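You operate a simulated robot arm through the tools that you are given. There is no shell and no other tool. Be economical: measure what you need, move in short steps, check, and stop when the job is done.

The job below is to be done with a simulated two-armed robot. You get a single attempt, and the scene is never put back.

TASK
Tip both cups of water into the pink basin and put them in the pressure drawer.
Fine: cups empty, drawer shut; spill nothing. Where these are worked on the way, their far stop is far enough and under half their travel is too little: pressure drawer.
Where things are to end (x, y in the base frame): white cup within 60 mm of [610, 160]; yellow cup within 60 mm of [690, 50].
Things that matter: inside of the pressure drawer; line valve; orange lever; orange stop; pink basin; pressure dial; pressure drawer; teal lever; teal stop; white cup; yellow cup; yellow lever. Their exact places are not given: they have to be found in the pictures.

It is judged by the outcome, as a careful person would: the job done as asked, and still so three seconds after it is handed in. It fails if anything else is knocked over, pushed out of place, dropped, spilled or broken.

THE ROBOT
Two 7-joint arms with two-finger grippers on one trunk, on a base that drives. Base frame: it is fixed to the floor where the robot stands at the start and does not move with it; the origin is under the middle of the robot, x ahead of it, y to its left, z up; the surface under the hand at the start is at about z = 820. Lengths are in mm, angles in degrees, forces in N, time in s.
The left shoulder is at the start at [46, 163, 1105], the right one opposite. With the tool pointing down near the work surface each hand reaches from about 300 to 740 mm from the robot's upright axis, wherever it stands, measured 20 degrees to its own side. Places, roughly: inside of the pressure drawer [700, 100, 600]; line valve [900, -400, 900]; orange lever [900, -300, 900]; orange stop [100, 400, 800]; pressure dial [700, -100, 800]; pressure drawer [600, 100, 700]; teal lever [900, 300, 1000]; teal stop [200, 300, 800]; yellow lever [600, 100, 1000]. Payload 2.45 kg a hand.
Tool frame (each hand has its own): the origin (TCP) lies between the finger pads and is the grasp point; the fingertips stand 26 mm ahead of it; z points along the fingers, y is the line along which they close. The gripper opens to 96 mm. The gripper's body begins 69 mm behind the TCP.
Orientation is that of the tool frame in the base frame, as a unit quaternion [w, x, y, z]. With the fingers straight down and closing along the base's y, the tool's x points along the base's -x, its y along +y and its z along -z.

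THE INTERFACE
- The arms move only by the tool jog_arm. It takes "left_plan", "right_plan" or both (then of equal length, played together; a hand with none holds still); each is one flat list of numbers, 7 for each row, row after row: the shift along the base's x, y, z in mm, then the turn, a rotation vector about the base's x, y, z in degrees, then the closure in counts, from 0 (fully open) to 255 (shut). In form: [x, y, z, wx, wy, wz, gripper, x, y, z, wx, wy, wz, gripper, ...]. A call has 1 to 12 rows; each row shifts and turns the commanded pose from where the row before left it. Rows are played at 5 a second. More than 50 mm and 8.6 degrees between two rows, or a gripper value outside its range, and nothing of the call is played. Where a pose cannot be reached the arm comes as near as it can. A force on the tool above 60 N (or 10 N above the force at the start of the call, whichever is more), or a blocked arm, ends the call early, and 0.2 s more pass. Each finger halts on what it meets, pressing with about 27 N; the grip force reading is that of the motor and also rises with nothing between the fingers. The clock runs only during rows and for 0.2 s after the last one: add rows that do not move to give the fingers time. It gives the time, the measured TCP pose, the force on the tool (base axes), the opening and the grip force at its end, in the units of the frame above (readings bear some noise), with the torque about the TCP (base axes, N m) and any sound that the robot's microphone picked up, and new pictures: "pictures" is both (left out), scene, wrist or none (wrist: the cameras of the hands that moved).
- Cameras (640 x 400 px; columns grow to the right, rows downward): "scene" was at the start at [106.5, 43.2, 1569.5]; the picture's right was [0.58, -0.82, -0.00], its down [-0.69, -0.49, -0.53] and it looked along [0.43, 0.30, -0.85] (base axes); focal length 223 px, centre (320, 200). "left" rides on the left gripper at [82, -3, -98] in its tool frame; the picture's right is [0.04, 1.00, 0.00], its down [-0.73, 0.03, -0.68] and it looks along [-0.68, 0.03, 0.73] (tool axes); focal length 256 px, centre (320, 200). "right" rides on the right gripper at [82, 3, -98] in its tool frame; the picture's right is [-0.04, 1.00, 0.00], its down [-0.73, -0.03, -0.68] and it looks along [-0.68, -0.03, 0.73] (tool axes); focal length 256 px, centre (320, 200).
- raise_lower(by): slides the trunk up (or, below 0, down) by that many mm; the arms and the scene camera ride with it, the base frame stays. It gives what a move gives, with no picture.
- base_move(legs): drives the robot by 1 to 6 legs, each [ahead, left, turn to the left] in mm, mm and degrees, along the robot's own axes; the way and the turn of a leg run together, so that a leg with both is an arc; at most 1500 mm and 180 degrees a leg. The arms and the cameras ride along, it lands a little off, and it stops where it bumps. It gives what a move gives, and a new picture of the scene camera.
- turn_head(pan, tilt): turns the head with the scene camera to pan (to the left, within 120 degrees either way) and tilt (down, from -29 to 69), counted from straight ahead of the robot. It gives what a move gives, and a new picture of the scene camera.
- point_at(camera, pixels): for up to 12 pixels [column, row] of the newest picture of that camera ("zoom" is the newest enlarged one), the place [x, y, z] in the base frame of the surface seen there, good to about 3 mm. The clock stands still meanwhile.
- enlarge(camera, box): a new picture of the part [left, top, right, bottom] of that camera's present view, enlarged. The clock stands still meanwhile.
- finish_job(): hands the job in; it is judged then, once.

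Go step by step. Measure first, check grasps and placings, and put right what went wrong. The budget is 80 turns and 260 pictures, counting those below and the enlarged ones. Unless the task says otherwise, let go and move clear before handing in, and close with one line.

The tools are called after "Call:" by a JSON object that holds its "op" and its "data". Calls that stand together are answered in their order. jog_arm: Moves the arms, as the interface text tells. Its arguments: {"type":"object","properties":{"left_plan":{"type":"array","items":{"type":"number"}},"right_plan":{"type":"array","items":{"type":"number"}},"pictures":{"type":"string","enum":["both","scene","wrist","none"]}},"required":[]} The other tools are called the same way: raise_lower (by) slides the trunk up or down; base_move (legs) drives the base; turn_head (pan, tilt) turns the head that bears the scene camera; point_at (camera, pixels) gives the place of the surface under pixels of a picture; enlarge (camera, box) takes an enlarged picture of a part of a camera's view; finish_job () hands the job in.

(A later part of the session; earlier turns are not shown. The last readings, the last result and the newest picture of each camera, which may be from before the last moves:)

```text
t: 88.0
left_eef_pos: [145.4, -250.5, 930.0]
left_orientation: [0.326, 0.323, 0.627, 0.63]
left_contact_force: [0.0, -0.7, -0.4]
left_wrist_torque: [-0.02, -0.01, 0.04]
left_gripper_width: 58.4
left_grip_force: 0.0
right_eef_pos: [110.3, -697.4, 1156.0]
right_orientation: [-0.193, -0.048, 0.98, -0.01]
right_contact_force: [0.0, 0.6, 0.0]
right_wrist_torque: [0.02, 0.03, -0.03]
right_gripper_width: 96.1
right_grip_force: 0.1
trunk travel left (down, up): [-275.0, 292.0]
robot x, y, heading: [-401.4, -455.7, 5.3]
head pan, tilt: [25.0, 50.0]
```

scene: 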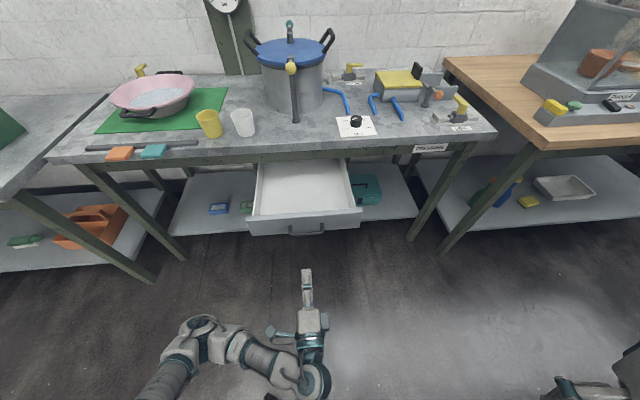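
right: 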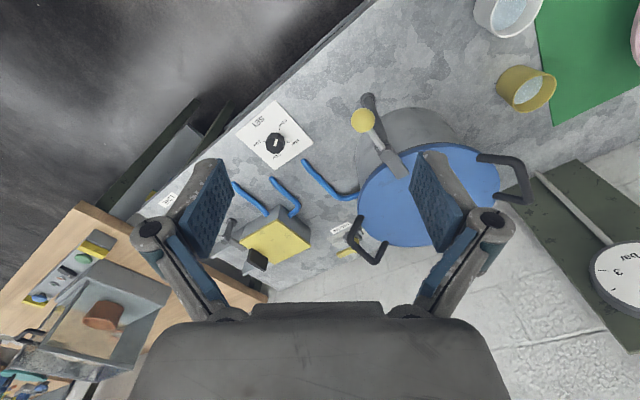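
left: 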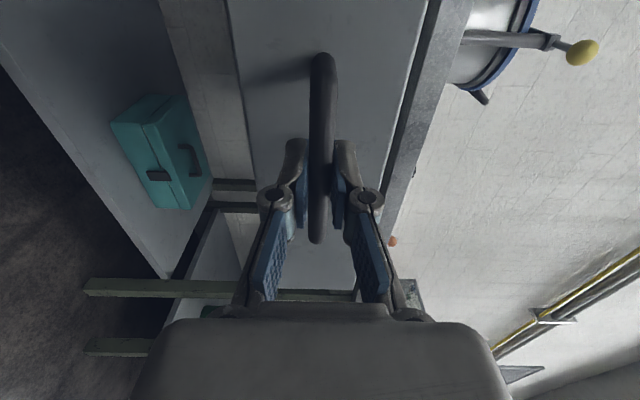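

Now turn the tool back to pointing down (104° rotation).

Call:
{"op": "jog_arm", "data": {"left_plan": [0, 0, 5, -6.92, 3.2, 3.77, 0, 0, 0, 5, -6.92, 3.2, 3.77, 0, 0, 0, 5, -6.92, 3.2, 3.77, 0, 0, 0, 5, -6.92, 3.2, 3.77, 0, 0, 0, 5, -6.92, 3.2, 3.77, 0, 0, 0, 5, -6.92, 3.2, 3.77, 0, 0, 0, 5, -6.92, 3.2, 3.77, 0, 0, 0, 5, -6.92, 3.2, 3.77, 0, 0, 0, 5, -6.92, 3.2, 3.77, 0, 0, 0, 5, -6.92, 3.2, 3.77, 0, 0, 0, 5, -6.92, 3.2, 3.77, 0, 0, 0, 5, -6.92, 3.2, 3.77, 0]}}

Call:
{"op": "enlarge", "data": {"camera": "scene", "box": [160, 90, 400, 250]}}

```text
t: 90.6
left_eef_pos: [219.0, -209.0, 940.9]
left_orientation: [0.008, -0.036, 0.999, 0.018]
left_contact_force: [-0.3, 0.1, -0.5]
left_wrist_torque: [-0.01, -0.01, -0.01]
left_gripper_width: 96.2
left_grip_force: 0.0
left hand out of reach, approached as far as the arm can: row 8, 9, 10, 11, 12
right_eef_pos: [109.7, -696.5, 1157.2]
right_orientation: [-0.193, -0.048, 0.98, -0.01]
right_contact_force: [-0.1, -0.3, -0.2]
right_wrist_torque: [0.01, 0.02, 0.03]
right_gripper_width: 95.9
right_grip_force: 0.1
trunk travel left (down, up): [-275.0, 292.0]
robot x, y, heading: [-408.5, -451.7, 4.9]
head pan, tilt: [25.0, 50.0]
```

scene: 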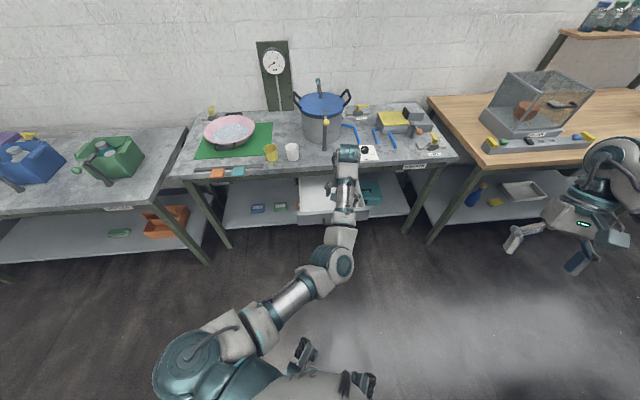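
left: 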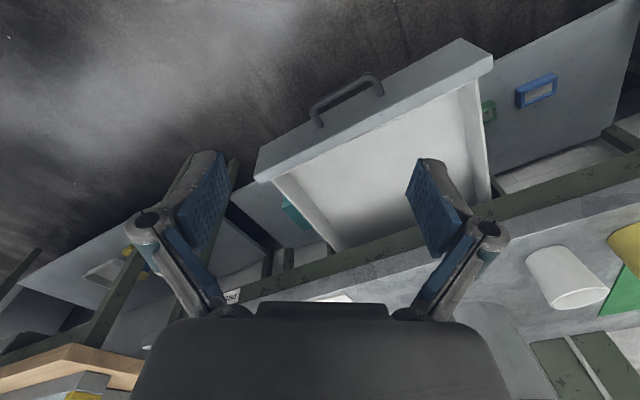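

```text
2.50 times, centred on (280, 170) of scene
```

zoom: 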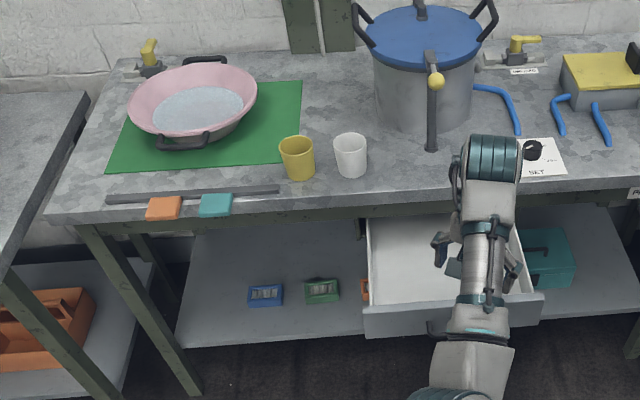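

The arm took another elbow configuration; check heights of its links.

Call:
{"op": "point_at", "data": {"camera": "scene", "pixels": [[335, 258], [325, 270], [342, 215], [345, 155], [290, 300], [190, 360], [269, 153], [291, 152]]}}

```text
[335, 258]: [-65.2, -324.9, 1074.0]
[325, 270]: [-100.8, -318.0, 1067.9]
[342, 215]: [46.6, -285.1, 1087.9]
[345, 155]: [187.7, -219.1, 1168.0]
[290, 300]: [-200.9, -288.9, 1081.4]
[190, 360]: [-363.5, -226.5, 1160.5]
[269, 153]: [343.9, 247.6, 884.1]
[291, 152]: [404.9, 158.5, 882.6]
```

Elbow now bends inward at z≈1070, acceptable. Retract the hand to the left/back before driving so that it clears the yellow lever, then drive to the pick pose.

Call:
{"op": "jog_arm", "data": {"left_plan": [-36, 22, 12, 0, 0, 0, 0, -36, 22, 12, 0, 0, 0, 0, -36, 22, 12, 0, 0, 0, 0, -36, 22, 12, 0, 0, 0, 0, 0, 0, 0, 0, 0, 0, 0], "pictures": "none"}}

```text
t: 91.8
left_eef_pos: [131.5, -77.0, 976.8]
left_orientation: [0.008, -0.036, 0.999, 0.018]
left_contact_force: [-0.1, 0.3, 0.3]
left_wrist_torque: [-0.02, 0.02, 0.0]
left_gripper_width: 95.9
left_grip_force: 0.1
left hand out of reach, approached as far as the arm can: row 1, 2, 3, 4
right_eef_pos: [110.6, -697.8, 1157.0]
right_orientation: [-0.193, -0.048, 0.98, -0.009]
right_contact_force: [-0.1, -0.5, -0.4]
right_wrist_torque: [0.02, 0.01, -0.03]
right_gripper_width: 96.1
right_grip_force: 0.1
trunk travel left (down, up): [-275.0, 292.0]
robot x, y, heading: [-405.5, -453.4, 5.3]
head pan, tilt: [25.0, 50.0]
```

The arm sits at a joint limit in this configuration. I undo the rotation while raising and retracting the hand, to regain the elbow-left posture.

Call:
{"op": "jog_arm", "data": {"left_plan": [0, -12, 12, 6.92, -3.2, -3.77, 0, 0, -12, 12, 6.92, -3.2, -3.77, 0, 0, -12, 12, 6.92, -3.2, -3.77, 0, 0, -12, 12, 6.92, -3.2, -3.77, 0, 0, -12, 12, 6.92, -3.2, -3.77, 0, 0, -12, 12, 6.92, -3.2, -3.77, 0, -10, -12, 12, 6.92, -3.2, -3.77, 0, -10, -12, 12, 6.92, -3.2, -3.77, 0, -10, -12, 12, 6.92, -3.2, -3.77, 0, -10, -12, 12, 6.92, -3.2, -3.77, 0, -10, -12, 12, 6.92, -3.2, -3.77, 0, -10, -12, 12, 6.92, -3.2, -3.77, 0], "pictures": "scene"}}

```text
t: 94.4
left_eef_pos: [80.0, -214.0, 1117.8]
left_orientation: [0.327, 0.323, 0.626, 0.63]
left_contact_force: [-0.7, 0.0, 0.3]
left_wrist_torque: [-0.03, -0.02, -0.02]
left_gripper_width: 96.0
left_grip_force: 0.2
left hand out of reach, approached as far as the arm can: row 1
right_eef_pos: [108.8, -695.2, 1156.8]
right_orientation: [-0.192, -0.048, 0.98, -0.01]
right_contact_force: [-0.3, 0.8, -0.1]
right_wrist_torque: [0.06, 0.0, 0.03]
right_gripper_width: 96.0
right_grip_force: 0.0
trunk travel left (down, up): [-275.0, 292.0]
robot x, y, heading: [-407.9, -455.8, 5.2]
head pan, tilt: [25.0, 50.0]
```

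scene: 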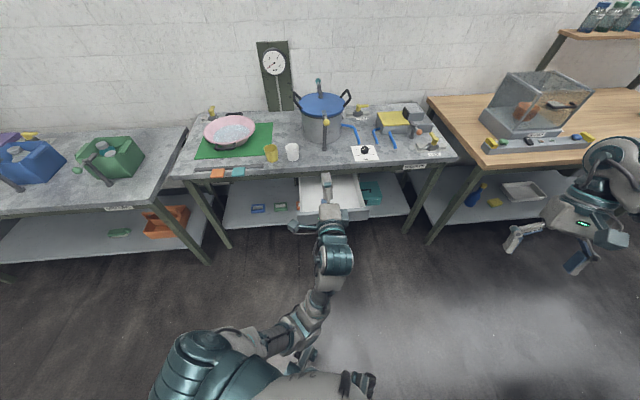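

The left arm remains in the folded posture, so I'll use the right arm for the cups, with the cups and drawer kept on its side. First I straighten the right tool and raise it.

Call:
{"op": "jog_arm", "data": {"right_plan": [0, 0, 15, 0.7, -7.4, 0, 0, 0, 0, 15, 0.7, -7.4, 0, 0, 0, 0, 10, 0.7, -7.4, 0, 0, 0, 0, 0, 0, 0, 0, 0], "pictures": "none"}}

Call:
{"op": "base_move", "data": {"legs": [[398, 99, 0], [0, 0, 55]]}}

Call:
{"op": "turn_head", "data": {"pan": -15, "tilt": 52}}

```text
t: 95.4
left_eef_pos: [81.9, -214.5, 1117.8]
left_orientation: [0.327, 0.323, 0.626, 0.63]
left_contact_force: [-0.1, 0.0, 0.0]
left_wrist_torque: [-0.01, 0.01, 0.01]
left_gripper_width: 96.3
left_grip_force: 0.1
right_eef_pos: [109.1, -697.1, 1196.1]
right_orientation: [0.001, -0.048, 0.999, -0.002]
right_contact_force: [-0.8, 0.1, 0.4]
right_wrist_torque: [-0.02, -0.04, -0.01]
right_gripper_width: 96.2
right_grip_force: 0.0
trunk travel left (down, up): [-275.0, 292.0]
robot x, y, heading: [-404.9, -455.0, 5.3]
head pan, tilt: [25.0, 50.0]
```

```text
t: 100.3
left_eef_pos: [81.1, 211.9, 1116.5]
left_orientation: [0.01, 0.009, 0.704, 0.71]
left_contact_force: [-0.3, -0.5, -0.2]
left_wrist_torque: [-0.02, 0.02, -0.02]
left_gripper_width: 96.1
left_grip_force: 0.1
right_eef_pos: [483.8, -54.9, 1196.4]
right_orientation: [-0.001, -0.49, 0.872, 0.001]
right_contact_force: [0.4, 0.1, 1.0]
right_wrist_torque: [-0.02, -0.01, 0.01]
right_gripper_width: 96.1
right_grip_force: 0.1
trunk travel left (down, up): [-275.0, 292.0]
robot x, y, heading: [-17.9, -318.7, 58.5]
head pan, tilt: [25.0, 50.0]
```

scene: 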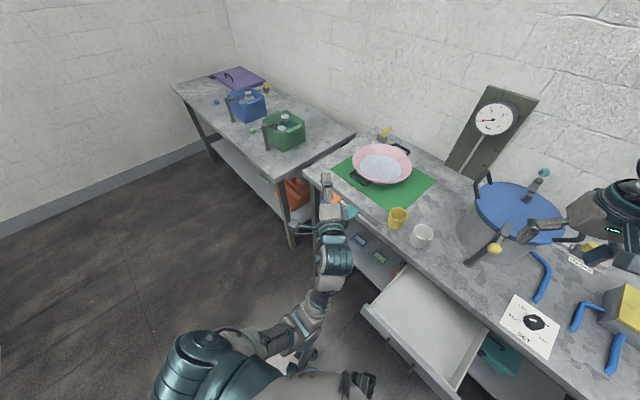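

```text
t: 101.4
left_eef_pos: [77.5, 210.0, 1119.4]
left_orientation: [0.011, 0.008, 0.704, 0.71]
left_contact_force: [-0.6, 1.1, 0.5]
left_wrist_torque: [-0.03, 0.02, 0.01]
left_gripper_width: 95.9
left_grip_force: 0.0
right_eef_pos: [480.2, -58.0, 1197.9]
right_orientation: [0.001, -0.489, 0.872, 0.0]
right_contact_force: [0.0, 0.5, 0.0]
right_wrist_torque: [-0.01, -0.01, 0.01]
right_gripper_width: 95.9
right_grip_force: 0.1
trunk travel left (down, up): [-275.0, 292.0]
robot x, y, heading: [-17.4, -321.2, 58.1]
head pan, tilt: [-15.0, 52.0]
```

scene: 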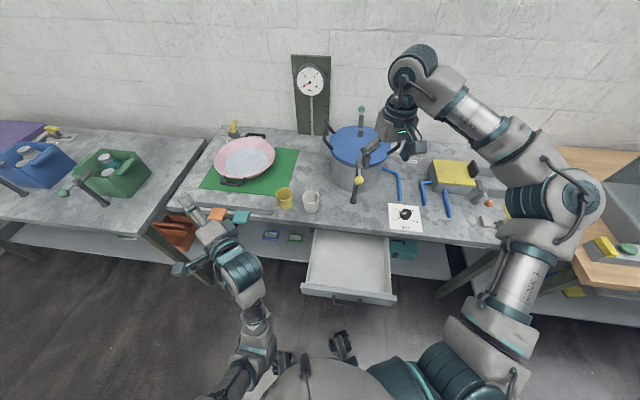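

Right arm is in a good posture. Measure cups and drawer via a zoom.

Call:
{"op": "enlarge", "data": {"camera": "scene", "box": [260, 170, 420, 310]}}

```text
2.86 times, centred on (340, 240) of scene
```

zoom: 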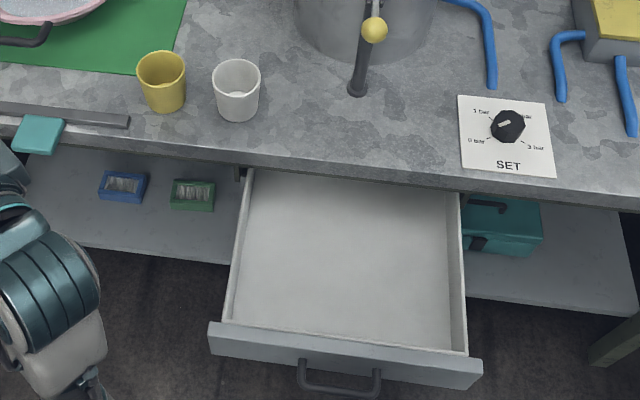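

Call:
{"op": "point_at", "data": {"camera": "zoom", "pixels": [[137, 72], [186, 72], [162, 52], [213, 80], [260, 80], [237, 60], [235, 290], [445, 320], [340, 335], [340, 250], [345, 352], [340, 384]]}}

```text
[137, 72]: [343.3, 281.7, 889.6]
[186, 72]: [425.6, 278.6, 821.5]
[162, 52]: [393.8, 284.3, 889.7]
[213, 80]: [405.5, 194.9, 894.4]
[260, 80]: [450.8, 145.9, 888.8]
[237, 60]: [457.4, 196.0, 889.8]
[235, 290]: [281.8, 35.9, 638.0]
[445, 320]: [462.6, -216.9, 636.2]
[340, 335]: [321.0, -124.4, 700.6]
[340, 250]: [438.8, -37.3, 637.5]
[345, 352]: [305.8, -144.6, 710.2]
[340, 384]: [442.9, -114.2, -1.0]
```

Cups: white ≈[430,172], yellow ≈[369,260]; drawer floor z 637, front inner n≈190. Move the right hand above white at height, and see where the elbow goes relative to the yellow knob.

Call:
{"op": "jog_arm", "data": {"right_plan": [-16, 45, 0, 0, 0, 0, 0, -14, 45, 0, 0, 0, 0, 0, -10, 46, 0, 0, 0, 0, 0, -5, 47, 0, 0, 0, 0, 0, -5, 47, 0, 0, 0, 0, 0, 0, 0, -45, 0, 0, 0, 0, 0, 0, -45, 0, 0, 0, 0, 0, 0, 0, 0, 0, 0, 0]}}

Call:
{"op": "point_at", "data": {"camera": "scene", "pixels": [[555, 200], [530, 150], [470, 115], [415, 75], [360, 181], [500, 135]]}}

```text
t: 103.2
left_eef_pos: [75.0, 210.8, 1118.1]
left_orientation: [0.012, 0.007, 0.704, 0.71]
left_contact_force: [0.3, 0.2, -1.2]
left_wrist_torque: [-0.01, 0.01, -0.01]
left_gripper_width: 96.1
left_grip_force: 0.0
right_eef_pos: [433.7, 139.9, 1107.8]
right_orientation: [0.003, -0.49, 0.872, -0.001]
right_contact_force: [-0.1, -0.4, -0.6]
right_wrist_torque: [-0.01, -0.03, 0.0]
right_gripper_width: 95.8
right_grip_force: 0.1
right hand out of reach, approached as far as the arm can: row 5
trunk travel left (down, up): [-275.0, 292.0]
robot x, y, heading: [-18.4, -320.6, 58.6]
head pan, tilt: [-15.0, 52.0]
```

scene: 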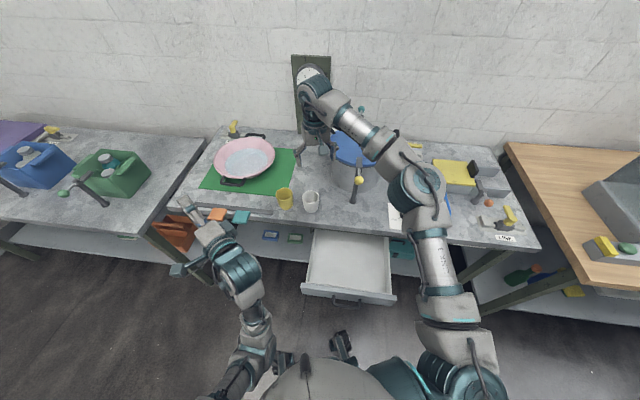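
right: 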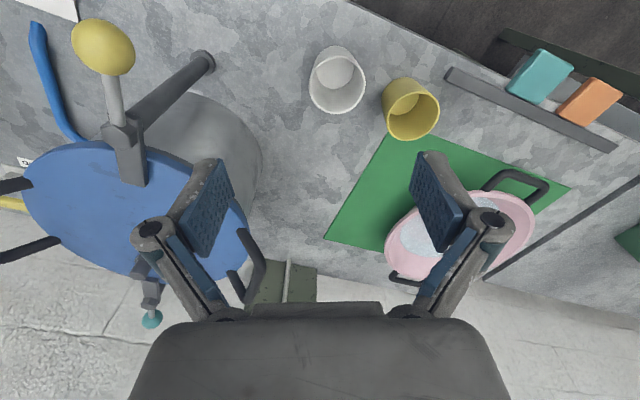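

```text
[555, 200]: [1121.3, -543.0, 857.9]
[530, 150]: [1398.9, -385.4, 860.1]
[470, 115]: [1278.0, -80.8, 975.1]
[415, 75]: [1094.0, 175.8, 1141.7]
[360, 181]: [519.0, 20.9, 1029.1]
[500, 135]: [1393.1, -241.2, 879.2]
```

Right arm reaches its midline limit; I'll turn the base 16° further left. First check forearm heights vs the knob [519,21,1029].

Call:
{"op": "point_at", "data": {"camera": "scene", "pixels": [[425, 180], [400, 155], [365, 128], [320, 90], [440, 225]]}}

Call:
{"op": "base_move", "data": {"legs": [[0, 0, 16]]}}

```text
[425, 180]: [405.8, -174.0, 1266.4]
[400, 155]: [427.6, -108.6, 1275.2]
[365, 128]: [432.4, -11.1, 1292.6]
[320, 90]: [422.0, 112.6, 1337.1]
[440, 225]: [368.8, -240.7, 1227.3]
```

```text
t: 104.5
left_eef_pos: [-60.7, 216.4, 1120.3]
left_orientation: [-0.085, -0.085, 0.698, 0.706]
left_contact_force: [0.6, 0.0, -0.2]
left_wrist_torque: [0.0, -0.01, -0.02]
left_gripper_width: 96.2
left_grip_force: 0.1
right_eef_pos: [304.3, 244.1, 1105.9]
right_orientation: [0.001, -0.602, 0.799, 0.001]
right_contact_force: [0.8, 0.3, -0.5]
right_wrist_torque: [0.02, 0.0, 0.0]
right_gripper_width: 95.8
right_grip_force: 0.0
trunk travel left (down, up): [-275.0, 292.0]
robot x, y, heading: [-17.3, -320.0, 73.9]
head pan, tilt: [-15.0, 52.0]
```

scene: 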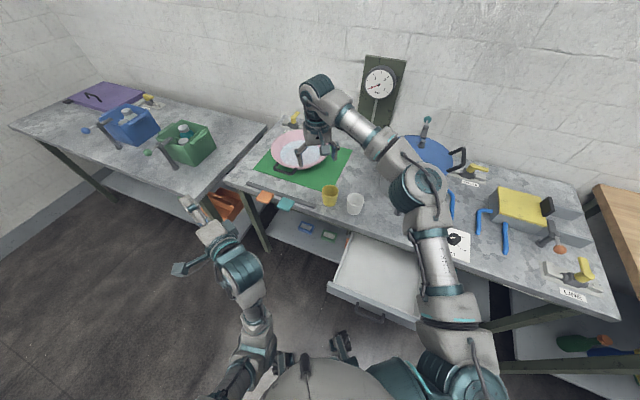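

Forearm stays well above and beside the knob. Move over the white cup at z≈945.

Call:
{"op": "jog_arm", "data": {"right_plan": [31, -18, -10, 0, 0, 0, 0, 32, -18, -20, 0, 0, 0, 0, 32, -18, -30, 0, 0, 0, 0, 31, -18, -30, 0, 0, 0, 0, 0, 0, -35, 0, 0, 0, 0, 0, 0, -35, 0, 0, 0, 0, 0, 0, 0, 0, 0, 0, 0]}}

```text
t: 106.1
left_eef_pos: [-66.0, 212.9, 1121.4]
left_orientation: [-0.084, -0.087, 0.698, 0.706]
left_contact_force: [-0.1, -0.1, 0.3]
left_wrist_torque: [-0.01, 0.02, 0.02]
left_gripper_width: 96.0
left_grip_force: 0.0
right_eef_pos: [428.3, 167.7, 949.9]
right_orientation: [0.003, -0.602, 0.799, 0.002]
right_contact_force: [-0.5, 0.5, -0.6]
right_wrist_torque: [0.01, -0.02, 0.02]
right_gripper_width: 95.7
right_grip_force: 0.0
trunk travel left (down, up): [-275.0, 292.0]
robot x, y, heading: [-17.3, -319.1, 74.2]
head pan, tilt: [-15.0, 52.0]
```

scene: 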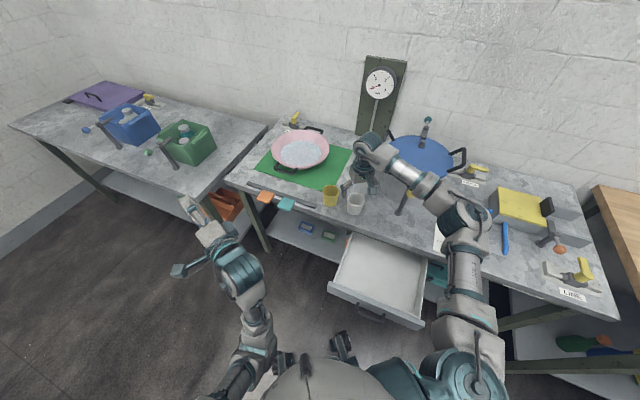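
right: 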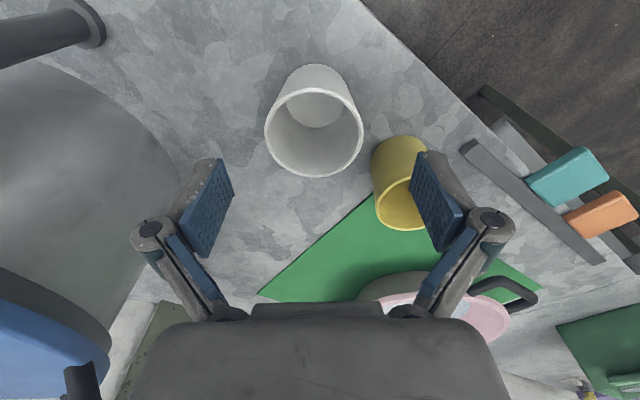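

Measure cup and forearm/knob clearance before lowering.

Call:
{"op": "point_at", "data": {"camera": "right", "pixels": [[265, 130], [362, 130], [314, 85], [314, 175], [373, 180]]}}

Call:
{"op": "point_at", "data": {"camera": "scene", "pixels": [[408, 194], [432, 186], [425, 196], [410, 168], [445, 205], [465, 215], [385, 155]]}}

Call:
{"op": "enlarge", "data": {"camera": "scene", "box": [330, 120, 510, 250]}}

```text
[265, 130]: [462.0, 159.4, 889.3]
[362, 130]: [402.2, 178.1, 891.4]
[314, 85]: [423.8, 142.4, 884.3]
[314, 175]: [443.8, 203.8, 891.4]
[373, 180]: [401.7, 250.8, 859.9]
```

```text
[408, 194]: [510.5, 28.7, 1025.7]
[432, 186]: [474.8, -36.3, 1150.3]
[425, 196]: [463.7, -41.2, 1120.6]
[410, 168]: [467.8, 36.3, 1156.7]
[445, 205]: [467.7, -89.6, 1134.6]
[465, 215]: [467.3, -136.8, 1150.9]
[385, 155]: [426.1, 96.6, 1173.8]
```

```text
3.08 times, centred on (420, 185) of scene
```

zoom: 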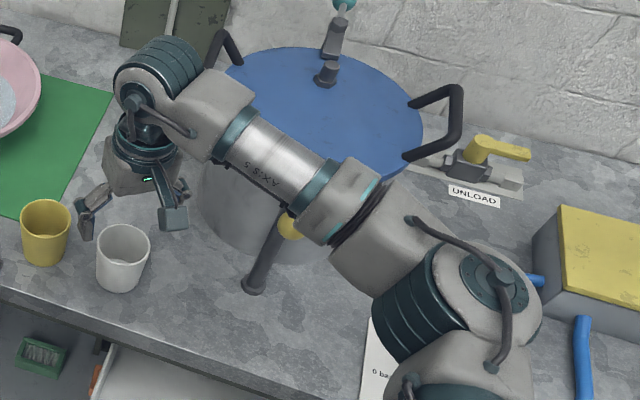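

The forearm would come too near the yellow knob on lowering. Raise, and re-stand further left/back (robot ≈[-130,-215], heading 60°), so the forearm comes from the front.

Call:
{"op": "jog_arm", "data": {"right_plan": [0, 0, 45, 0, 0, 0, 0, 0, 0, 45, 0, 0, 0, 0, 0, 0, 45, 0, 0, 0, 0], "pictures": "none"}}

Call:
{"op": "base_move", "data": {"legs": [[70, 138, -14]]}}

```text
t: 106.9
left_eef_pos: [-67.9, 213.1, 1119.8]
left_orientation: [-0.084, -0.088, 0.697, 0.707]
left_contact_force: [0.0, -0.7, -0.3]
left_wrist_torque: [0.01, 0.01, 0.01]
left_gripper_width: 96.1
left_grip_force: 0.1
right_eef_pos: [423.6, 163.4, 1087.6]
right_orientation: [0.005, -0.601, 0.799, 0.0]
right_contact_force: [-0.4, -0.5, 0.5]
right_wrist_torque: [0.01, -0.02, -0.02]
right_gripper_width: 96.0
right_grip_force: 0.0
trunk travel left (down, up): [-275.0, 292.0]
robot x, y, heading: [-20.9, -322.0, 73.8]
head pan, tilt: [-15.0, 52.0]
```

```text
t: 108.3
left_eef_pos: [-30.1, 320.2, 1123.4]
left_orientation: [-0.003, 0.001, 0.701, 0.714]
left_contact_force: [0.1, -0.3, -0.8]
left_wrist_torque: [0.02, 0.03, 0.04]
left_gripper_width: 96.3
left_grip_force: 0.1
right_eef_pos: [436.4, 158.5, 1082.2]
right_orientation: [0.001, -0.501, 0.865, 0.007]
right_contact_force: [-0.2, -0.3, -0.7]
right_wrist_torque: [0.03, 0.03, -0.02]
right_gripper_width: 96.3
right_grip_force: 0.2
trunk travel left (down, up): [-275.0, 292.0]
robot x, y, heading: [-120.8, -203.6, 60.1]
head pan, tilt: [-15.0, 52.0]
```

scene: 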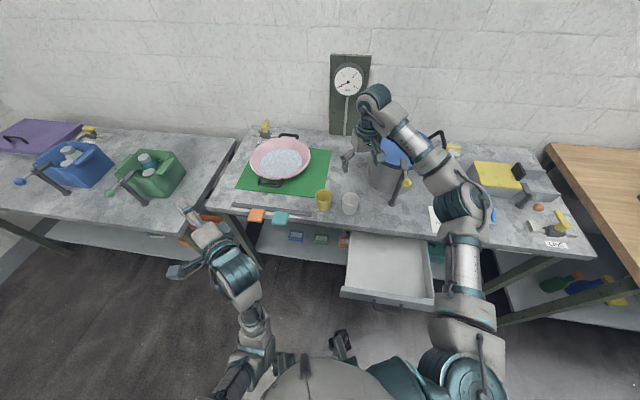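

Check forearm position now.

Call:
{"op": "point_at", "data": {"camera": "scene", "pixels": [[462, 200], [445, 178], [420, 150], [390, 115], [462, 245]]}}

```text
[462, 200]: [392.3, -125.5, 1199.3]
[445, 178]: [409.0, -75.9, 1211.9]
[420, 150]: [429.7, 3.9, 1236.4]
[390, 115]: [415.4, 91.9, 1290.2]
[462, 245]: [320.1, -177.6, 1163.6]
```

Forearm passes ~30 mm beside the knob laterally. Lower in stages: to z≈945 and re-measure.

Call:
{"op": "jog_arm", "data": {"right_plan": [-2, 7, -35, 0, 0, 0, 0, -1, 6, -35, 0, 0, 0, 0, 0, 0, -35, 0, 0, 0, 0, 0, 0, -32, 0, 0, 0, 0, 0, 0, 0, 0, 0, 0, 0]}}

Call:
{"op": "enlarge", "data": {"camera": "scene", "box": [330, 100, 510, 230]}}

```text
t: 109.5
left_eef_pos: [-68.9, 337.1, 1117.5]
left_orientation: [0.008, -0.011, 0.706, 0.708]
left_contact_force: [-2.1, 1.0, 0.0]
left_wrist_torque: [0.02, -0.03, -0.08]
left_gripper_width: 95.9
left_grip_force: 0.0
right_eef_pos: [396.6, 188.4, 958.7]
right_orientation: [0.012, -0.503, 0.864, -0.007]
right_contact_force: [0.3, 0.2, -0.4]
right_wrist_torque: [-0.08, -0.13, 0.01]
right_gripper_width: 95.8
right_grip_force: 0.2
trunk travel left (down, up): [-275.0, 292.0]
robot x, y, heading: [-126.7, -200.6, 60.2]
head pan, tilt: [-15.0, 52.0]
```

scene: 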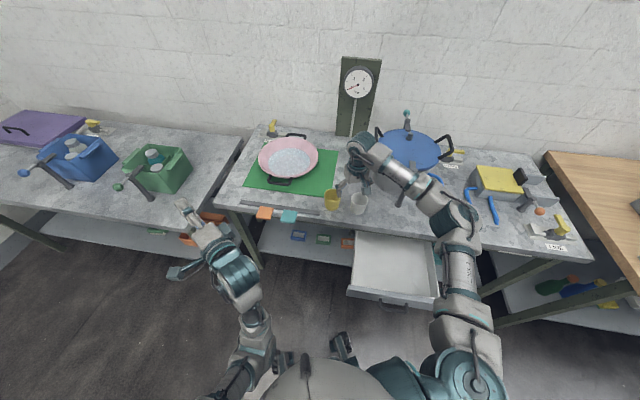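
right: 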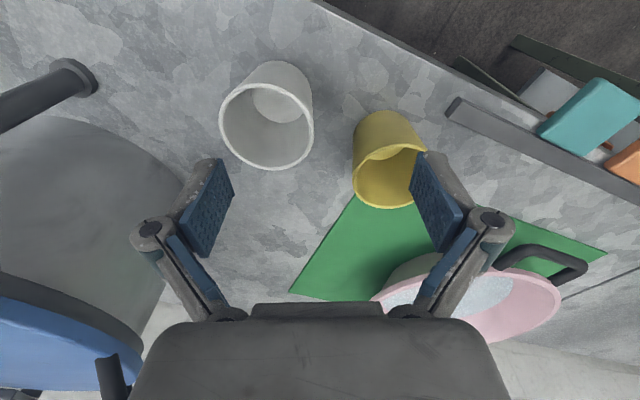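

```text
3.08 times, centred on (420, 165) of scene
```

zoom: 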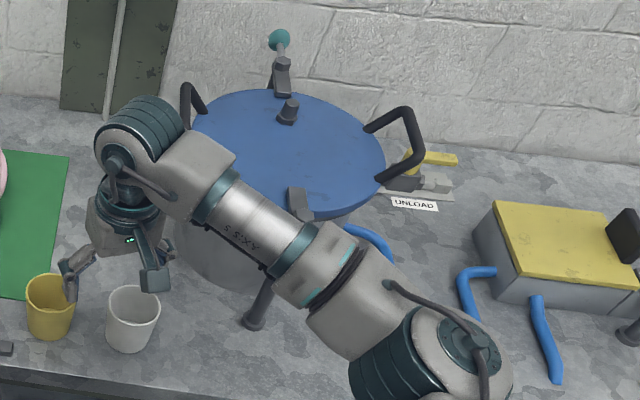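

The base settled a few degrees further. Measure forearm, knob region and cup again.

Call:
{"op": "point_at", "data": {"camera": "zoom", "pixels": [[300, 270], [260, 235], [345, 280], [345, 320], [240, 260], [430, 330], [270, 300]]}}

Call:
{"op": "point_at", "data": {"camera": "right", "pixels": [[220, 120], [312, 122], [266, 82], [266, 167], [353, 160]]}}

```text
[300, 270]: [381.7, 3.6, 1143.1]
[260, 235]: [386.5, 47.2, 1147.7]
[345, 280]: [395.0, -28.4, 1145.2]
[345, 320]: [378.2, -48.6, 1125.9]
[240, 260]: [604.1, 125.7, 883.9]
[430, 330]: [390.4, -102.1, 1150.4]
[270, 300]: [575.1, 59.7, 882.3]
```

```text
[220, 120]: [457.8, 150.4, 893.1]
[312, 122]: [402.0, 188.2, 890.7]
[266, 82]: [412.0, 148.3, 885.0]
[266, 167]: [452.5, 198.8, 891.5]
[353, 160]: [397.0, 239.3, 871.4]
```

Forearm keeps ~30 mm lateral clearance to the knob. Centre over the white cup ([431,171]) and lower halfway.

Call:
{"op": "jog_arm", "data": {"right_plan": [17, -8, 0, 0, 0, 0, 0, 17, -9, 0, 0, 0, 0, 0, 0, 0, -14, 0, 0, 0, 0, 0, 0, 0, 0, 0, 0, 0]}}

Call:
{"op": "point_at", "data": {"camera": "scene", "pixels": [[418, 187], [405, 175], [430, 190], [440, 205]]}}

```text
t: 110.5
left_eef_pos: [-53.0, 328.4, 1121.9]
left_orientation: [0.005, -0.008, 0.703, 0.711]
left_contact_force: [-0.3, -0.5, 0.4]
left_wrist_torque: [-0.01, 0.01, -0.02]
left_gripper_width: 96.1
left_grip_force: 0.0
right_eef_pos: [444.3, 160.3, 940.6]
right_orientation: [0.007, -0.501, 0.866, -0.002]
right_contact_force: [-0.2, 0.2, 0.3]
right_wrist_torque: [0.01, 0.02, -0.01]
right_gripper_width: 96.0
right_grip_force: 0.1
trunk travel left (down, up): [-275.0, 292.0]
robot x, y, heading: [-120.9, -203.1, 59.8]
head pan, tilt: [-15.0, 52.0]
```

scene: 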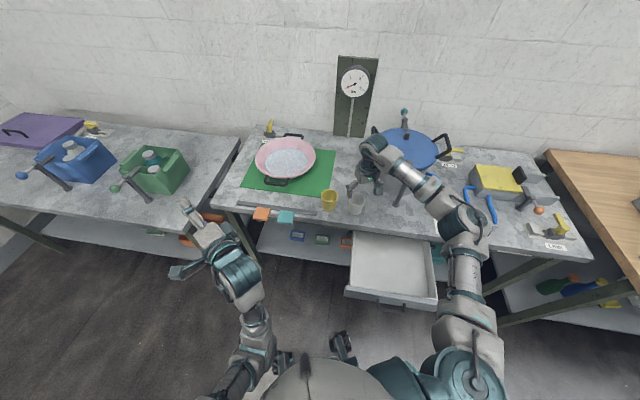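
right: 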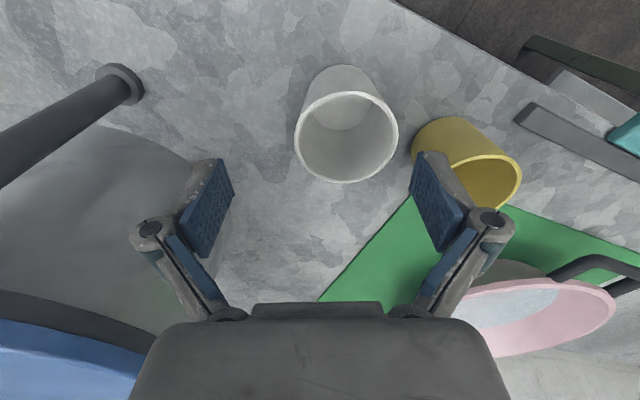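

```text
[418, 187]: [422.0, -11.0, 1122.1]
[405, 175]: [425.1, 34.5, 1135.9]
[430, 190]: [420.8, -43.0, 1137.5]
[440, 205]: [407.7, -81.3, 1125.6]
```

The base was still settling (hand now at [444,160]). Wait and re-read.

Call:
{"op": "jog_arm", "data": {"right_plan": [0, 0, 0, 0, 0, 0, 0, 0, 0, 0, 0, 0, 0, 0, 0, 0, 0, 0, 0, 0, 0, 0, 0, 0, 0, 0, 0, 0, 0, 0, 0, 0, 0, 0, 0], "pictures": "wrist"}}

Call:
{"op": "point_at", "data": {"camera": "right", "pixels": [[340, 100], [340, 135], [340, 180]]}}

```text
t: 111.7
left_eef_pos: [-42.0, 324.8, 1120.9]
left_orientation: [0.003, -0.004, 0.703, 0.711]
left_contact_force: [1.4, 0.4, 0.2]
left_wrist_torque: [0.0, -0.05, 0.0]
left_gripper_width: 96.1
left_grip_force: 0.0
right_eef_pos: [451.7, 156.3, 937.8]
right_orientation: [0.004, -0.501, 0.865, 0.001]
right_contact_force: [-0.4, 0.6, 0.5]
right_wrist_torque: [0.06, 0.03, -0.01]
right_gripper_width: 96.0
right_grip_force: 0.1
trunk travel left (down, up): [-275.0, 292.0]
robot x, y, heading: [-119.6, -202.3, 60.2]
head pan, tilt: [-15.0, 52.0]
```

right: 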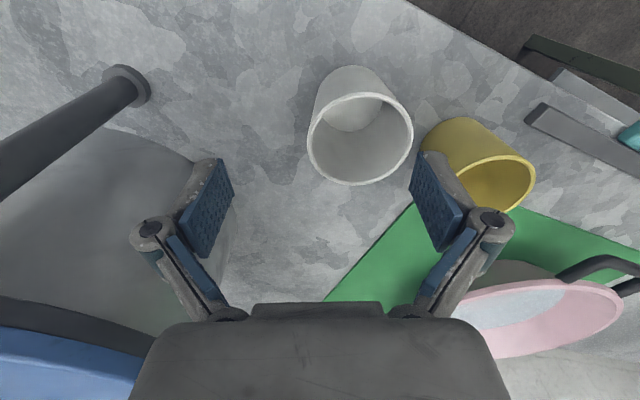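

```text
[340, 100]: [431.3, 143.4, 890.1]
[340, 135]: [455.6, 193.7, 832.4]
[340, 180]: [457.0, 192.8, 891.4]
```

The body is slowly settling back. Correct by about (−26,+18) and let it settle.

Call:
{"op": "jog_arm", "data": {"right_plan": [-9, 6, 0, 0, 0, 0, 0, -9, 6, 0, 0, 0, 0, 0, -8, 6, 0, 0, 0, 0, 0, 0, 0, 0, 0, 0, 0, 0, 0, 0, 0, 0, 0, 0, 0, 0, 0, 0, 0, 0, 0, 0, 0, 0, 0, 0, 0, 0, 0, 0, 0, 0, 0, 0, 0, 0, 0, 0, 0, 0, 0, 0, 0, 0, 0, 0, 0, 0, 0, 0], "pictures": "wrist"}}

Call:
{"op": "point_at", "data": {"camera": "right", "pixels": [[268, 135], [364, 135], [316, 90], [316, 181]]}}

```text
t: 113.9
left_eef_pos: [-54.6, 329.1, 1121.1]
left_orientation: [0.004, -0.007, 0.703, 0.711]
left_contact_force: [-0.5, 0.1, 1.1]
left_wrist_torque: [-0.01, -0.01, -0.02]
left_gripper_width: 96.3
left_grip_force: 0.1
right_eef_pos: [416.7, 178.5, 940.5]
right_orientation: [0.007, -0.503, 0.864, -0.002]
right_contact_force: [-0.2, 0.0, -0.2]
right_wrist_torque: [-0.03, -0.02, -0.02]
right_gripper_width: 96.1
right_grip_force: 0.1
trunk travel left (down, up): [-275.0, 292.0]
robot x, y, heading: [-122.8, -203.1, 60.2]
head pan, tilt: [-15.0, 52.0]
```

right: 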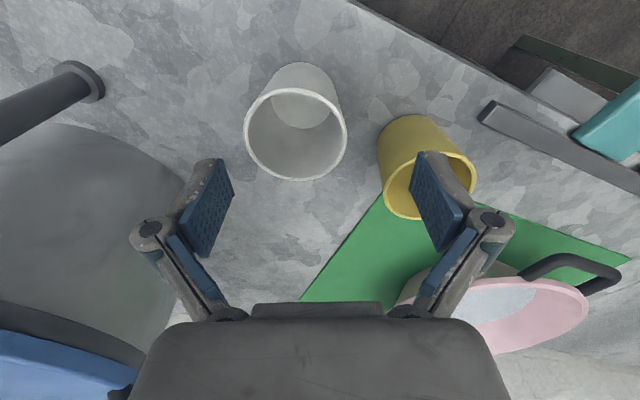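

```text
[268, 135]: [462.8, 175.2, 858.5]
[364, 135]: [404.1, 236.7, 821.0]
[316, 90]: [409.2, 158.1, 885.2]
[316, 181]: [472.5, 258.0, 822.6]
```

Moves overshoot by ~40% from body sway; apply a smaller correction (+10,−5).

Call:
{"op": "jog_arm", "data": {"right_plan": [5, -2.5, 0, 0, 0, 0, 0, 5, -2.5, 0, 0, 0, 0, 0, 0, 0, 0, 0, 0, 0, 0, 0, 0, 0, 0, 0, 0, 0, 0, 0, 0, 0, 0, 0, 0, 0, 0, 0, 0, 0, 0, 0, 0, 0, 0, 0, 0, 0, 0, 0, 0, 0, 0, 0, 0, 0], "pictures": "wrist"}}

```text
t: 115.7
left_eef_pos: [-50.7, 328.3, 1120.5]
left_orientation: [0.004, -0.008, 0.703, 0.711]
left_contact_force: [-0.3, 0.0, 0.8]
left_wrist_torque: [-0.01, 0.01, -0.02]
left_gripper_width: 96.1
left_grip_force: 0.0
right_eef_pos: [430.9, 174.2, 940.5]
right_orientation: [0.007, -0.502, 0.865, -0.001]
right_contact_force: [-0.8, -1.3, -0.2]
right_wrist_torque: [0.01, 0.0, 0.03]
right_gripper_width: 96.2
right_grip_force: 0.1
trunk travel left (down, up): [-275.0, 292.0]
robot x, y, heading: [-115.2, -200.5, 60.1]
head pan, tilt: [-15.0, 52.0]
```

right: 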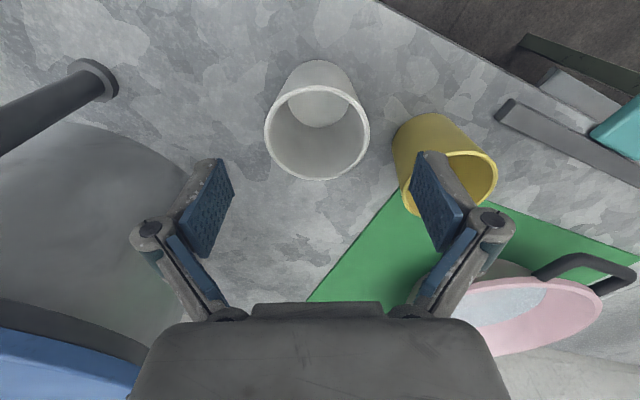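

Centred (cup rim at (317,130)). Lower to grasp height and settle.

Call:
{"op": "jog_arm", "data": {"right_plan": [0, 0, -20, 0, 0, 0, 0, 0, 0, -20, 0, 0, 0, 0, 0, 0, -20, 0, 0, 0, 0, 0, 0, 0, 0, 0, 0, 0, 0, 0, 0, 0, 0, 0, 0, 0, 0, 0, 0, 0, 0, 0]}}

```text
t: 117.1
left_eef_pos: [-50.2, 329.1, 1120.1]
left_orientation: [0.005, -0.007, 0.703, 0.711]
left_contact_force: [0.1, -0.3, 0.1]
left_wrist_torque: [-0.02, -0.04, 0.0]
left_gripper_width: 96.0
left_grip_force: 0.1
right_eef_pos: [431.9, 174.4, 878.8]
right_orientation: [0.007, -0.502, 0.865, -0.002]
right_contact_force: [0.9, 0.1, -0.3]
right_wrist_torque: [0.04, 0.02, 0.01]
right_gripper_width: 95.9
right_grip_force: 0.1
trunk travel left (down, up): [-275.0, 292.0]
robot x, y, heading: [-118.3, -201.8, 59.7]
head pan, tilt: [-15.0, 52.0]
```

scene: 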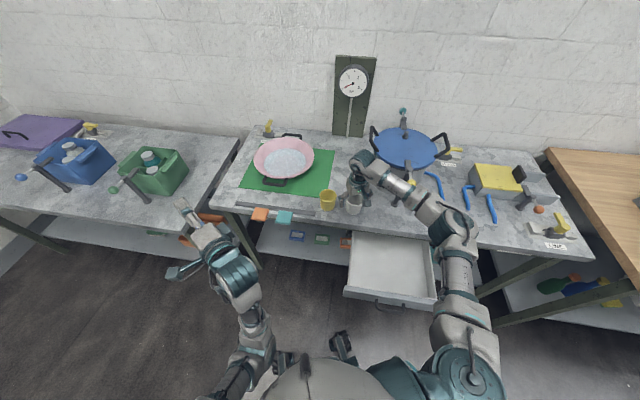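
right: 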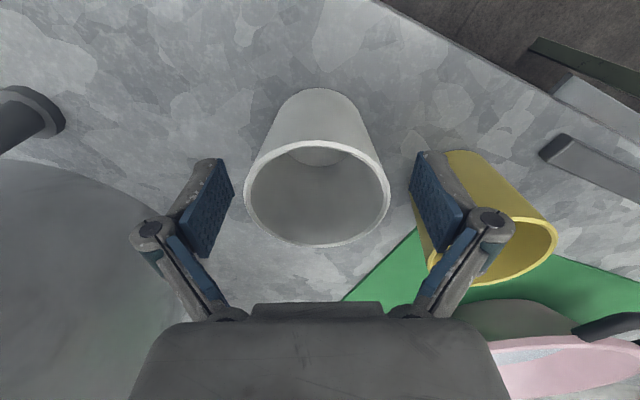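

Good alignment. Lower 19 more and close; then lift 20 mm.

Call:
{"op": "jog_arm", "data": {"right_plan": [0, 0, -19, 0, 0, 0, 0, 0, 0, 0, 0, 0, 0, 0, 0, 0, 0, 0, 0, 0, 70, 0, 0, 0, 0, 0, 0, 140, 0, 0, 0, 0, 0, 0, 200, 0, 0, 0, 0, 0, 0, 200, 0, 0, 0, 0, 0, 0, 200], "pictures": "wrist"}}

```text
t: 118.7
left_eef_pos: [-50.5, 328.7, 1120.4]
left_orientation: [0.005, -0.006, 0.703, 0.711]
left_contact_force: [0.0, -0.1, -0.9]
left_wrist_torque: [0.02, 0.02, 0.02]
left_gripper_width: 96.0
left_grip_force: 0.0
right_eef_pos: [432.0, 174.3, 858.3]
right_orientation: [0.007, -0.501, 0.865, -0.002]
right_contact_force: [1.0, 1.0, 1.7]
right_wrist_torque: [0.02, 0.02, -0.03]
right_gripper_width: 68.8
right_grip_force: 26.8
trunk travel left (down, up): [-275.0, 292.0]
robot x, y, heading: [-120.6, -203.2, 60.1]
head pan, tilt: [-15.0, 52.0]
```

right: 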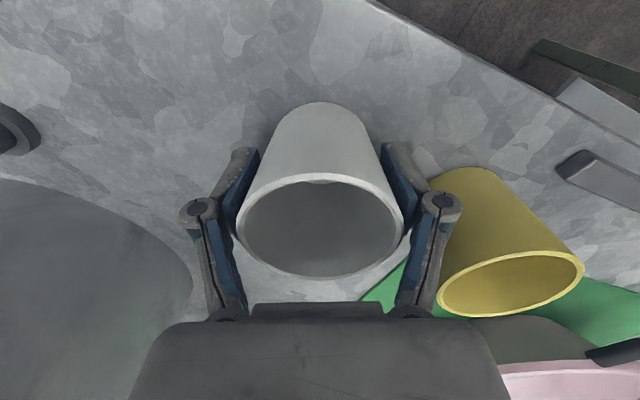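

Gripped white (68.8 mm). Lift ~85 mm and carry to above the drawer spot [367,-12].

Call:
{"op": "jog_arm", "data": {"right_plan": [0, 0, 25, 0, 0, 0, 200, 0, 0, 30, 0, 0, 0, 200, 0, 0, 30, 0, 0, 0, 200, -16, -30, 0, 0, 0, 0, 200, -16, -34, 0, 0, 0, 0, 200, -14, -36, 0, 0, 0, 0, 200, -10, -36, 0, 0, 0, 0, 200, -9, -34, 0, 0, 0, 0, 200, 0, -14, 0, 0, 0, 0, 200, 0, 0, 0, 0, 0, 0, 200, 0, 0, 0, 0, 0, 0, 200, 0, 0, 0, 0, 0, 0, 200]}}

```text
t: 121.3
left_eef_pos: [-50.9, 328.5, 1121.8]
left_orientation: [0.005, -0.006, 0.704, 0.71]
left_contact_force: [0.1, -0.1, -0.4]
left_wrist_torque: [0.01, 0.0, 0.0]
left_gripper_width: 96.2
left_grip_force: 0.0
right_eef_pos: [367.1, -8.8, 943.5]
right_orientation: [0.006, -0.502, 0.865, -0.002]
right_contact_force: [0.4, -0.1, -0.9]
right_wrist_torque: [0.02, 0.03, -0.01]
right_gripper_width: 68.6
right_grip_force: 27.2
trunk travel left (down, up): [-275.0, 292.0]
robot x, y, heading: [-119.4, -202.0, 60.4]
head pan, tilt: [-15.0, 52.0]
```

scene: 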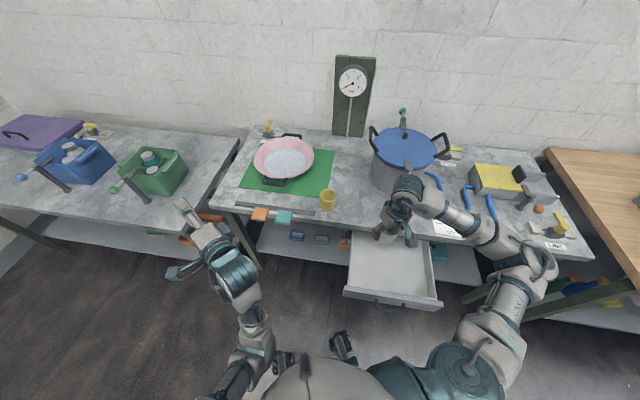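
right: 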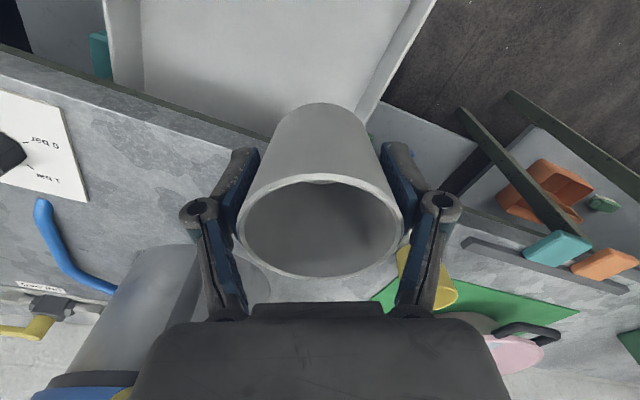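

Check forearm/elbow heights: it must not hit the bench as the hand goes down into the drawer.

Call:
{"op": "point_at", "data": {"camera": "scene", "pixels": [[420, 195], [450, 212], [490, 232], [540, 262], [505, 310], [405, 215]]}}

```text
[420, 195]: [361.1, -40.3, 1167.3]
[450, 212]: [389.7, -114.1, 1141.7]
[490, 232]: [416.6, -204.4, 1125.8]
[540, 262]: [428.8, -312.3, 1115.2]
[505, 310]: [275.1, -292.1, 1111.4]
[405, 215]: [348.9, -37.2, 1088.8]
```

The forearm is entirely in front of the bench edge (n<320), so lowering is safe. Lower to z≈715 first (inside the rim), then check.

Call:
{"op": "jog_arm", "data": {"right_plan": [0, -2, -40, 0, 0, 0, 200, 0, -1, -40, 0, 0, 0, 200, 0, 0, -40, 0, 0, 0, 200, 0, 0, -40, 0, 0, 0, 200, 0, 0, -35, 0, 0, 0, 200, 0, 0, -30, 0, 0, 0, 200, 0, 0, 0, 0, 0, 0, 200, 0, 0, 0, 0, 0, 0, 200]}}

```text
t: 123.1
left_eef_pos: [-49.5, 328.7, 1120.2]
left_orientation: [0.005, -0.007, 0.704, 0.71]
left_contact_force: [-0.5, 0.0, -0.3]
left_wrist_torque: [-0.02, 0.03, -0.01]
left_gripper_width: 96.2
left_grip_force: 0.1
right_eef_pos: [365.7, -12.1, 719.2]
right_orientation: [0.007, -0.501, 0.865, -0.001]
right_contact_force: [0.3, 0.8, -0.2]
right_wrist_torque: [0.02, -0.01, -0.01]
right_gripper_width: 68.3
right_grip_force: 27.2
trunk travel left (down, up): [-275.0, 292.0]
robot x, y, heading: [-123.2, -203.8, 59.8]
head pan, tilt: [-15.0, 52.0]
```

scene: 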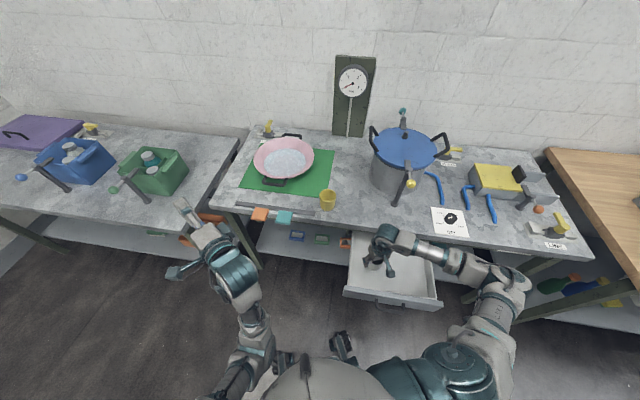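
right: 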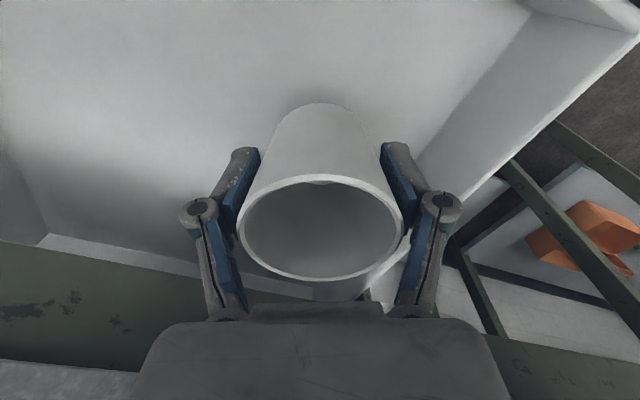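

Now set it down: lower 42 mm, release with moderate opening, and rise.

Call:
{"op": "jog_arm", "data": {"right_plan": [0, 0, -20, 0, 0, 0, 200, 0, 0, -14, 0, 0, 0, 200, 0, 0, -7, 0, 0, 0, 200, 0, 0, -1, 0, 0, 0, 200, 0, 0, 0, 0, 0, 0, 200], "pictures": "none"}}

Call:
{"op": "jog_arm", "data": {"right_plan": [0, 0, 0, 0, 0, 0, 140, 0, 0, 0, 0, 0, 0, 70, 0, 0, 0, 0, 0, 0, 20, 0, 0, 0, 0, 0, 0, 20, 0, 0, 25, 0, 0, 0, 20, 0, 0, 35, 0, 0, 0, 20, 0, 0, 45, 0, 0, 0, 20, 0, 0, 45, 0, 0, 0, 20, 0, 0, 45, 0, 0, 0, 20, 0, 0, 45, 0, 0, 0, 20, 0, 0, 45, 0, 0, 0, 20, 0, 0, 0, 0, 0, 0, 20]}}

```text
t: 124.3
left_eef_pos: [-50.6, 328.0, 1121.8]
left_orientation: [0.005, -0.005, 0.704, 0.71]
left_contact_force: [-0.2, 0.1, -0.2]
left_wrist_torque: [0.03, 0.01, -0.01]
left_gripper_width: 95.9
left_grip_force: 0.1
right_eef_pos: [366.4, -13.3, 677.7]
right_orientation: [0.008, -0.502, 0.865, -0.001]
right_contact_force: [-0.4, 0.2, -0.2]
right_wrist_torque: [-0.06, 0.02, -0.01]
right_gripper_width: 68.4
right_grip_force: 26.7
trunk travel left (down, up): [-275.0, 292.0]
robot x, y, heading: [-123.6, -202.9, 60.0]
head pan, tilt: [-15.0, 52.0]
```

```text
t: 126.9
left_eef_pos: [-50.1, 328.4, 1119.8]
left_orientation: [0.004, -0.006, 0.703, 0.711]
left_contact_force: [-0.1, 0.9, -0.5]
left_wrist_torque: [0.0, -0.01, 0.0]
left_gripper_width: 96.0
left_grip_force: 0.0
right_eef_pos: [364.0, -12.3, 966.2]
right_orientation: [0.006, -0.502, 0.865, -0.001]
right_contact_force: [-0.5, 0.2, 0.3]
right_wrist_torque: [0.02, -0.02, 0.0]
right_gripper_width: 88.7
right_grip_force: 0.0
trunk travel left (down, up): [-275.0, 292.0]
robot x, y, heading: [-118.2, -204.8, 60.0]
head pan, tilt: [-15.0, 52.0]
```

scene: 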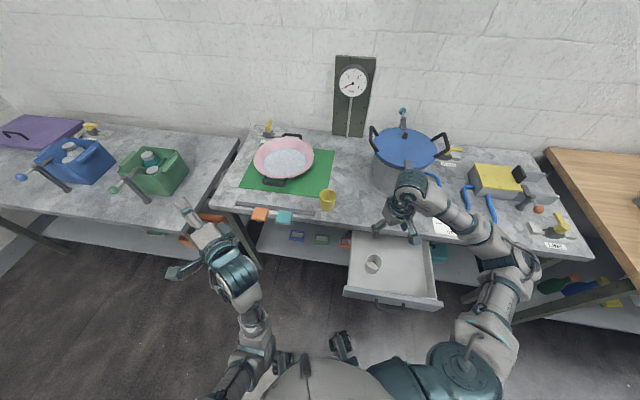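
right: 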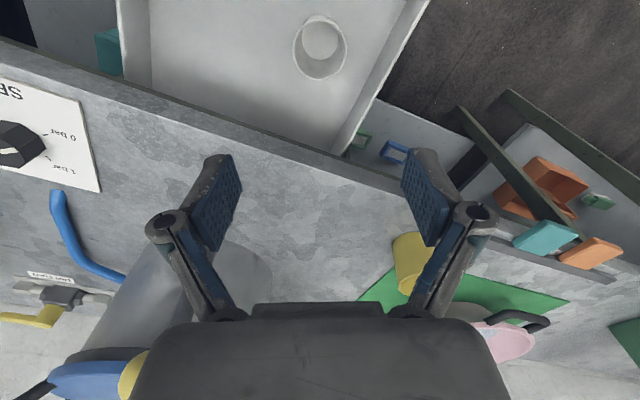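

White stands in the drawer. Move over to the yellow cup ([369,260]) at z≈960.

Call:
{"op": "jog_arm", "data": {"right_plan": [2, 40, 0, 0, 0, 0, 0, 2, 48, 0, 0, 0, 0, 0, 1, 48, 0, 0, 0, 0, 0, 0, 48, -5, 0, 0, 0, 0, 0, 48, -5, 0, 0, 0, 0, 0, 38, -10, 0, 0, 0, 0, 0, 0, 0, 0, 0, 0, 0, 0, 0, 0, 0, 0, 0, 0, 0, 0, 0, 0, 0, 0, 0]}}

Call:
{"op": "point_at", "data": {"camera": "scene", "pixels": [[320, 196], [328, 192], [335, 196], [328, 199]]}}

```text
t: 128.9
left_eef_pos: [-49.9, 328.4, 1121.1]
left_orientation: [0.005, -0.007, 0.703, 0.711]
left_contact_force: [1.2, 0.7, -1.2]
left_wrist_torque: [-0.03, 0.0, -0.04]
left_gripper_width: 95.7
left_grip_force: 0.1
right_eef_pos: [372.1, 259.0, 948.1]
right_orientation: [0.007, -0.501, 0.866, -0.001]
right_contact_force: [-0.5, -0.7, 0.0]
right_wrist_torque: [0.02, 0.0, 0.03]
right_gripper_width: 95.9
right_grip_force: 0.0
trunk travel left (down, up): [-275.0, 292.0]
robot x, y, heading: [-118.9, -203.0, 60.0]
head pan, tilt: [-15.0, 52.0]
```

scene: 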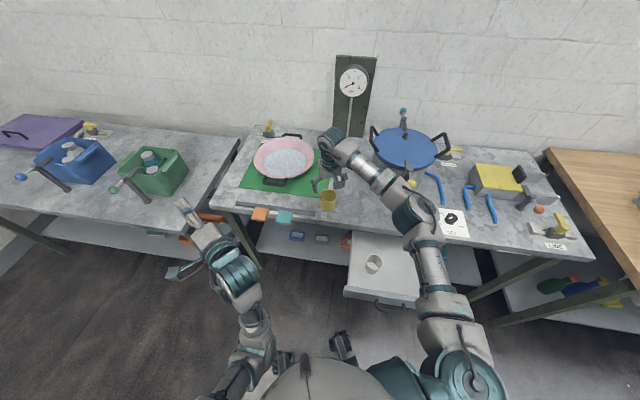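
right: 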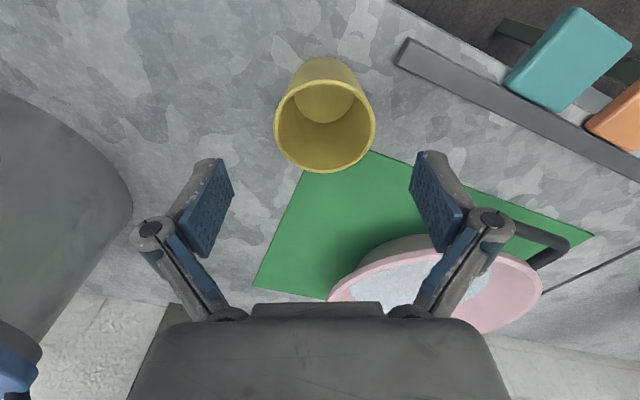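

```text
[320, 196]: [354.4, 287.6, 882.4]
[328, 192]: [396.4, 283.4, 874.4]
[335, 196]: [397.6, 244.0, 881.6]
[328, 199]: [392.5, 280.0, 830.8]
```

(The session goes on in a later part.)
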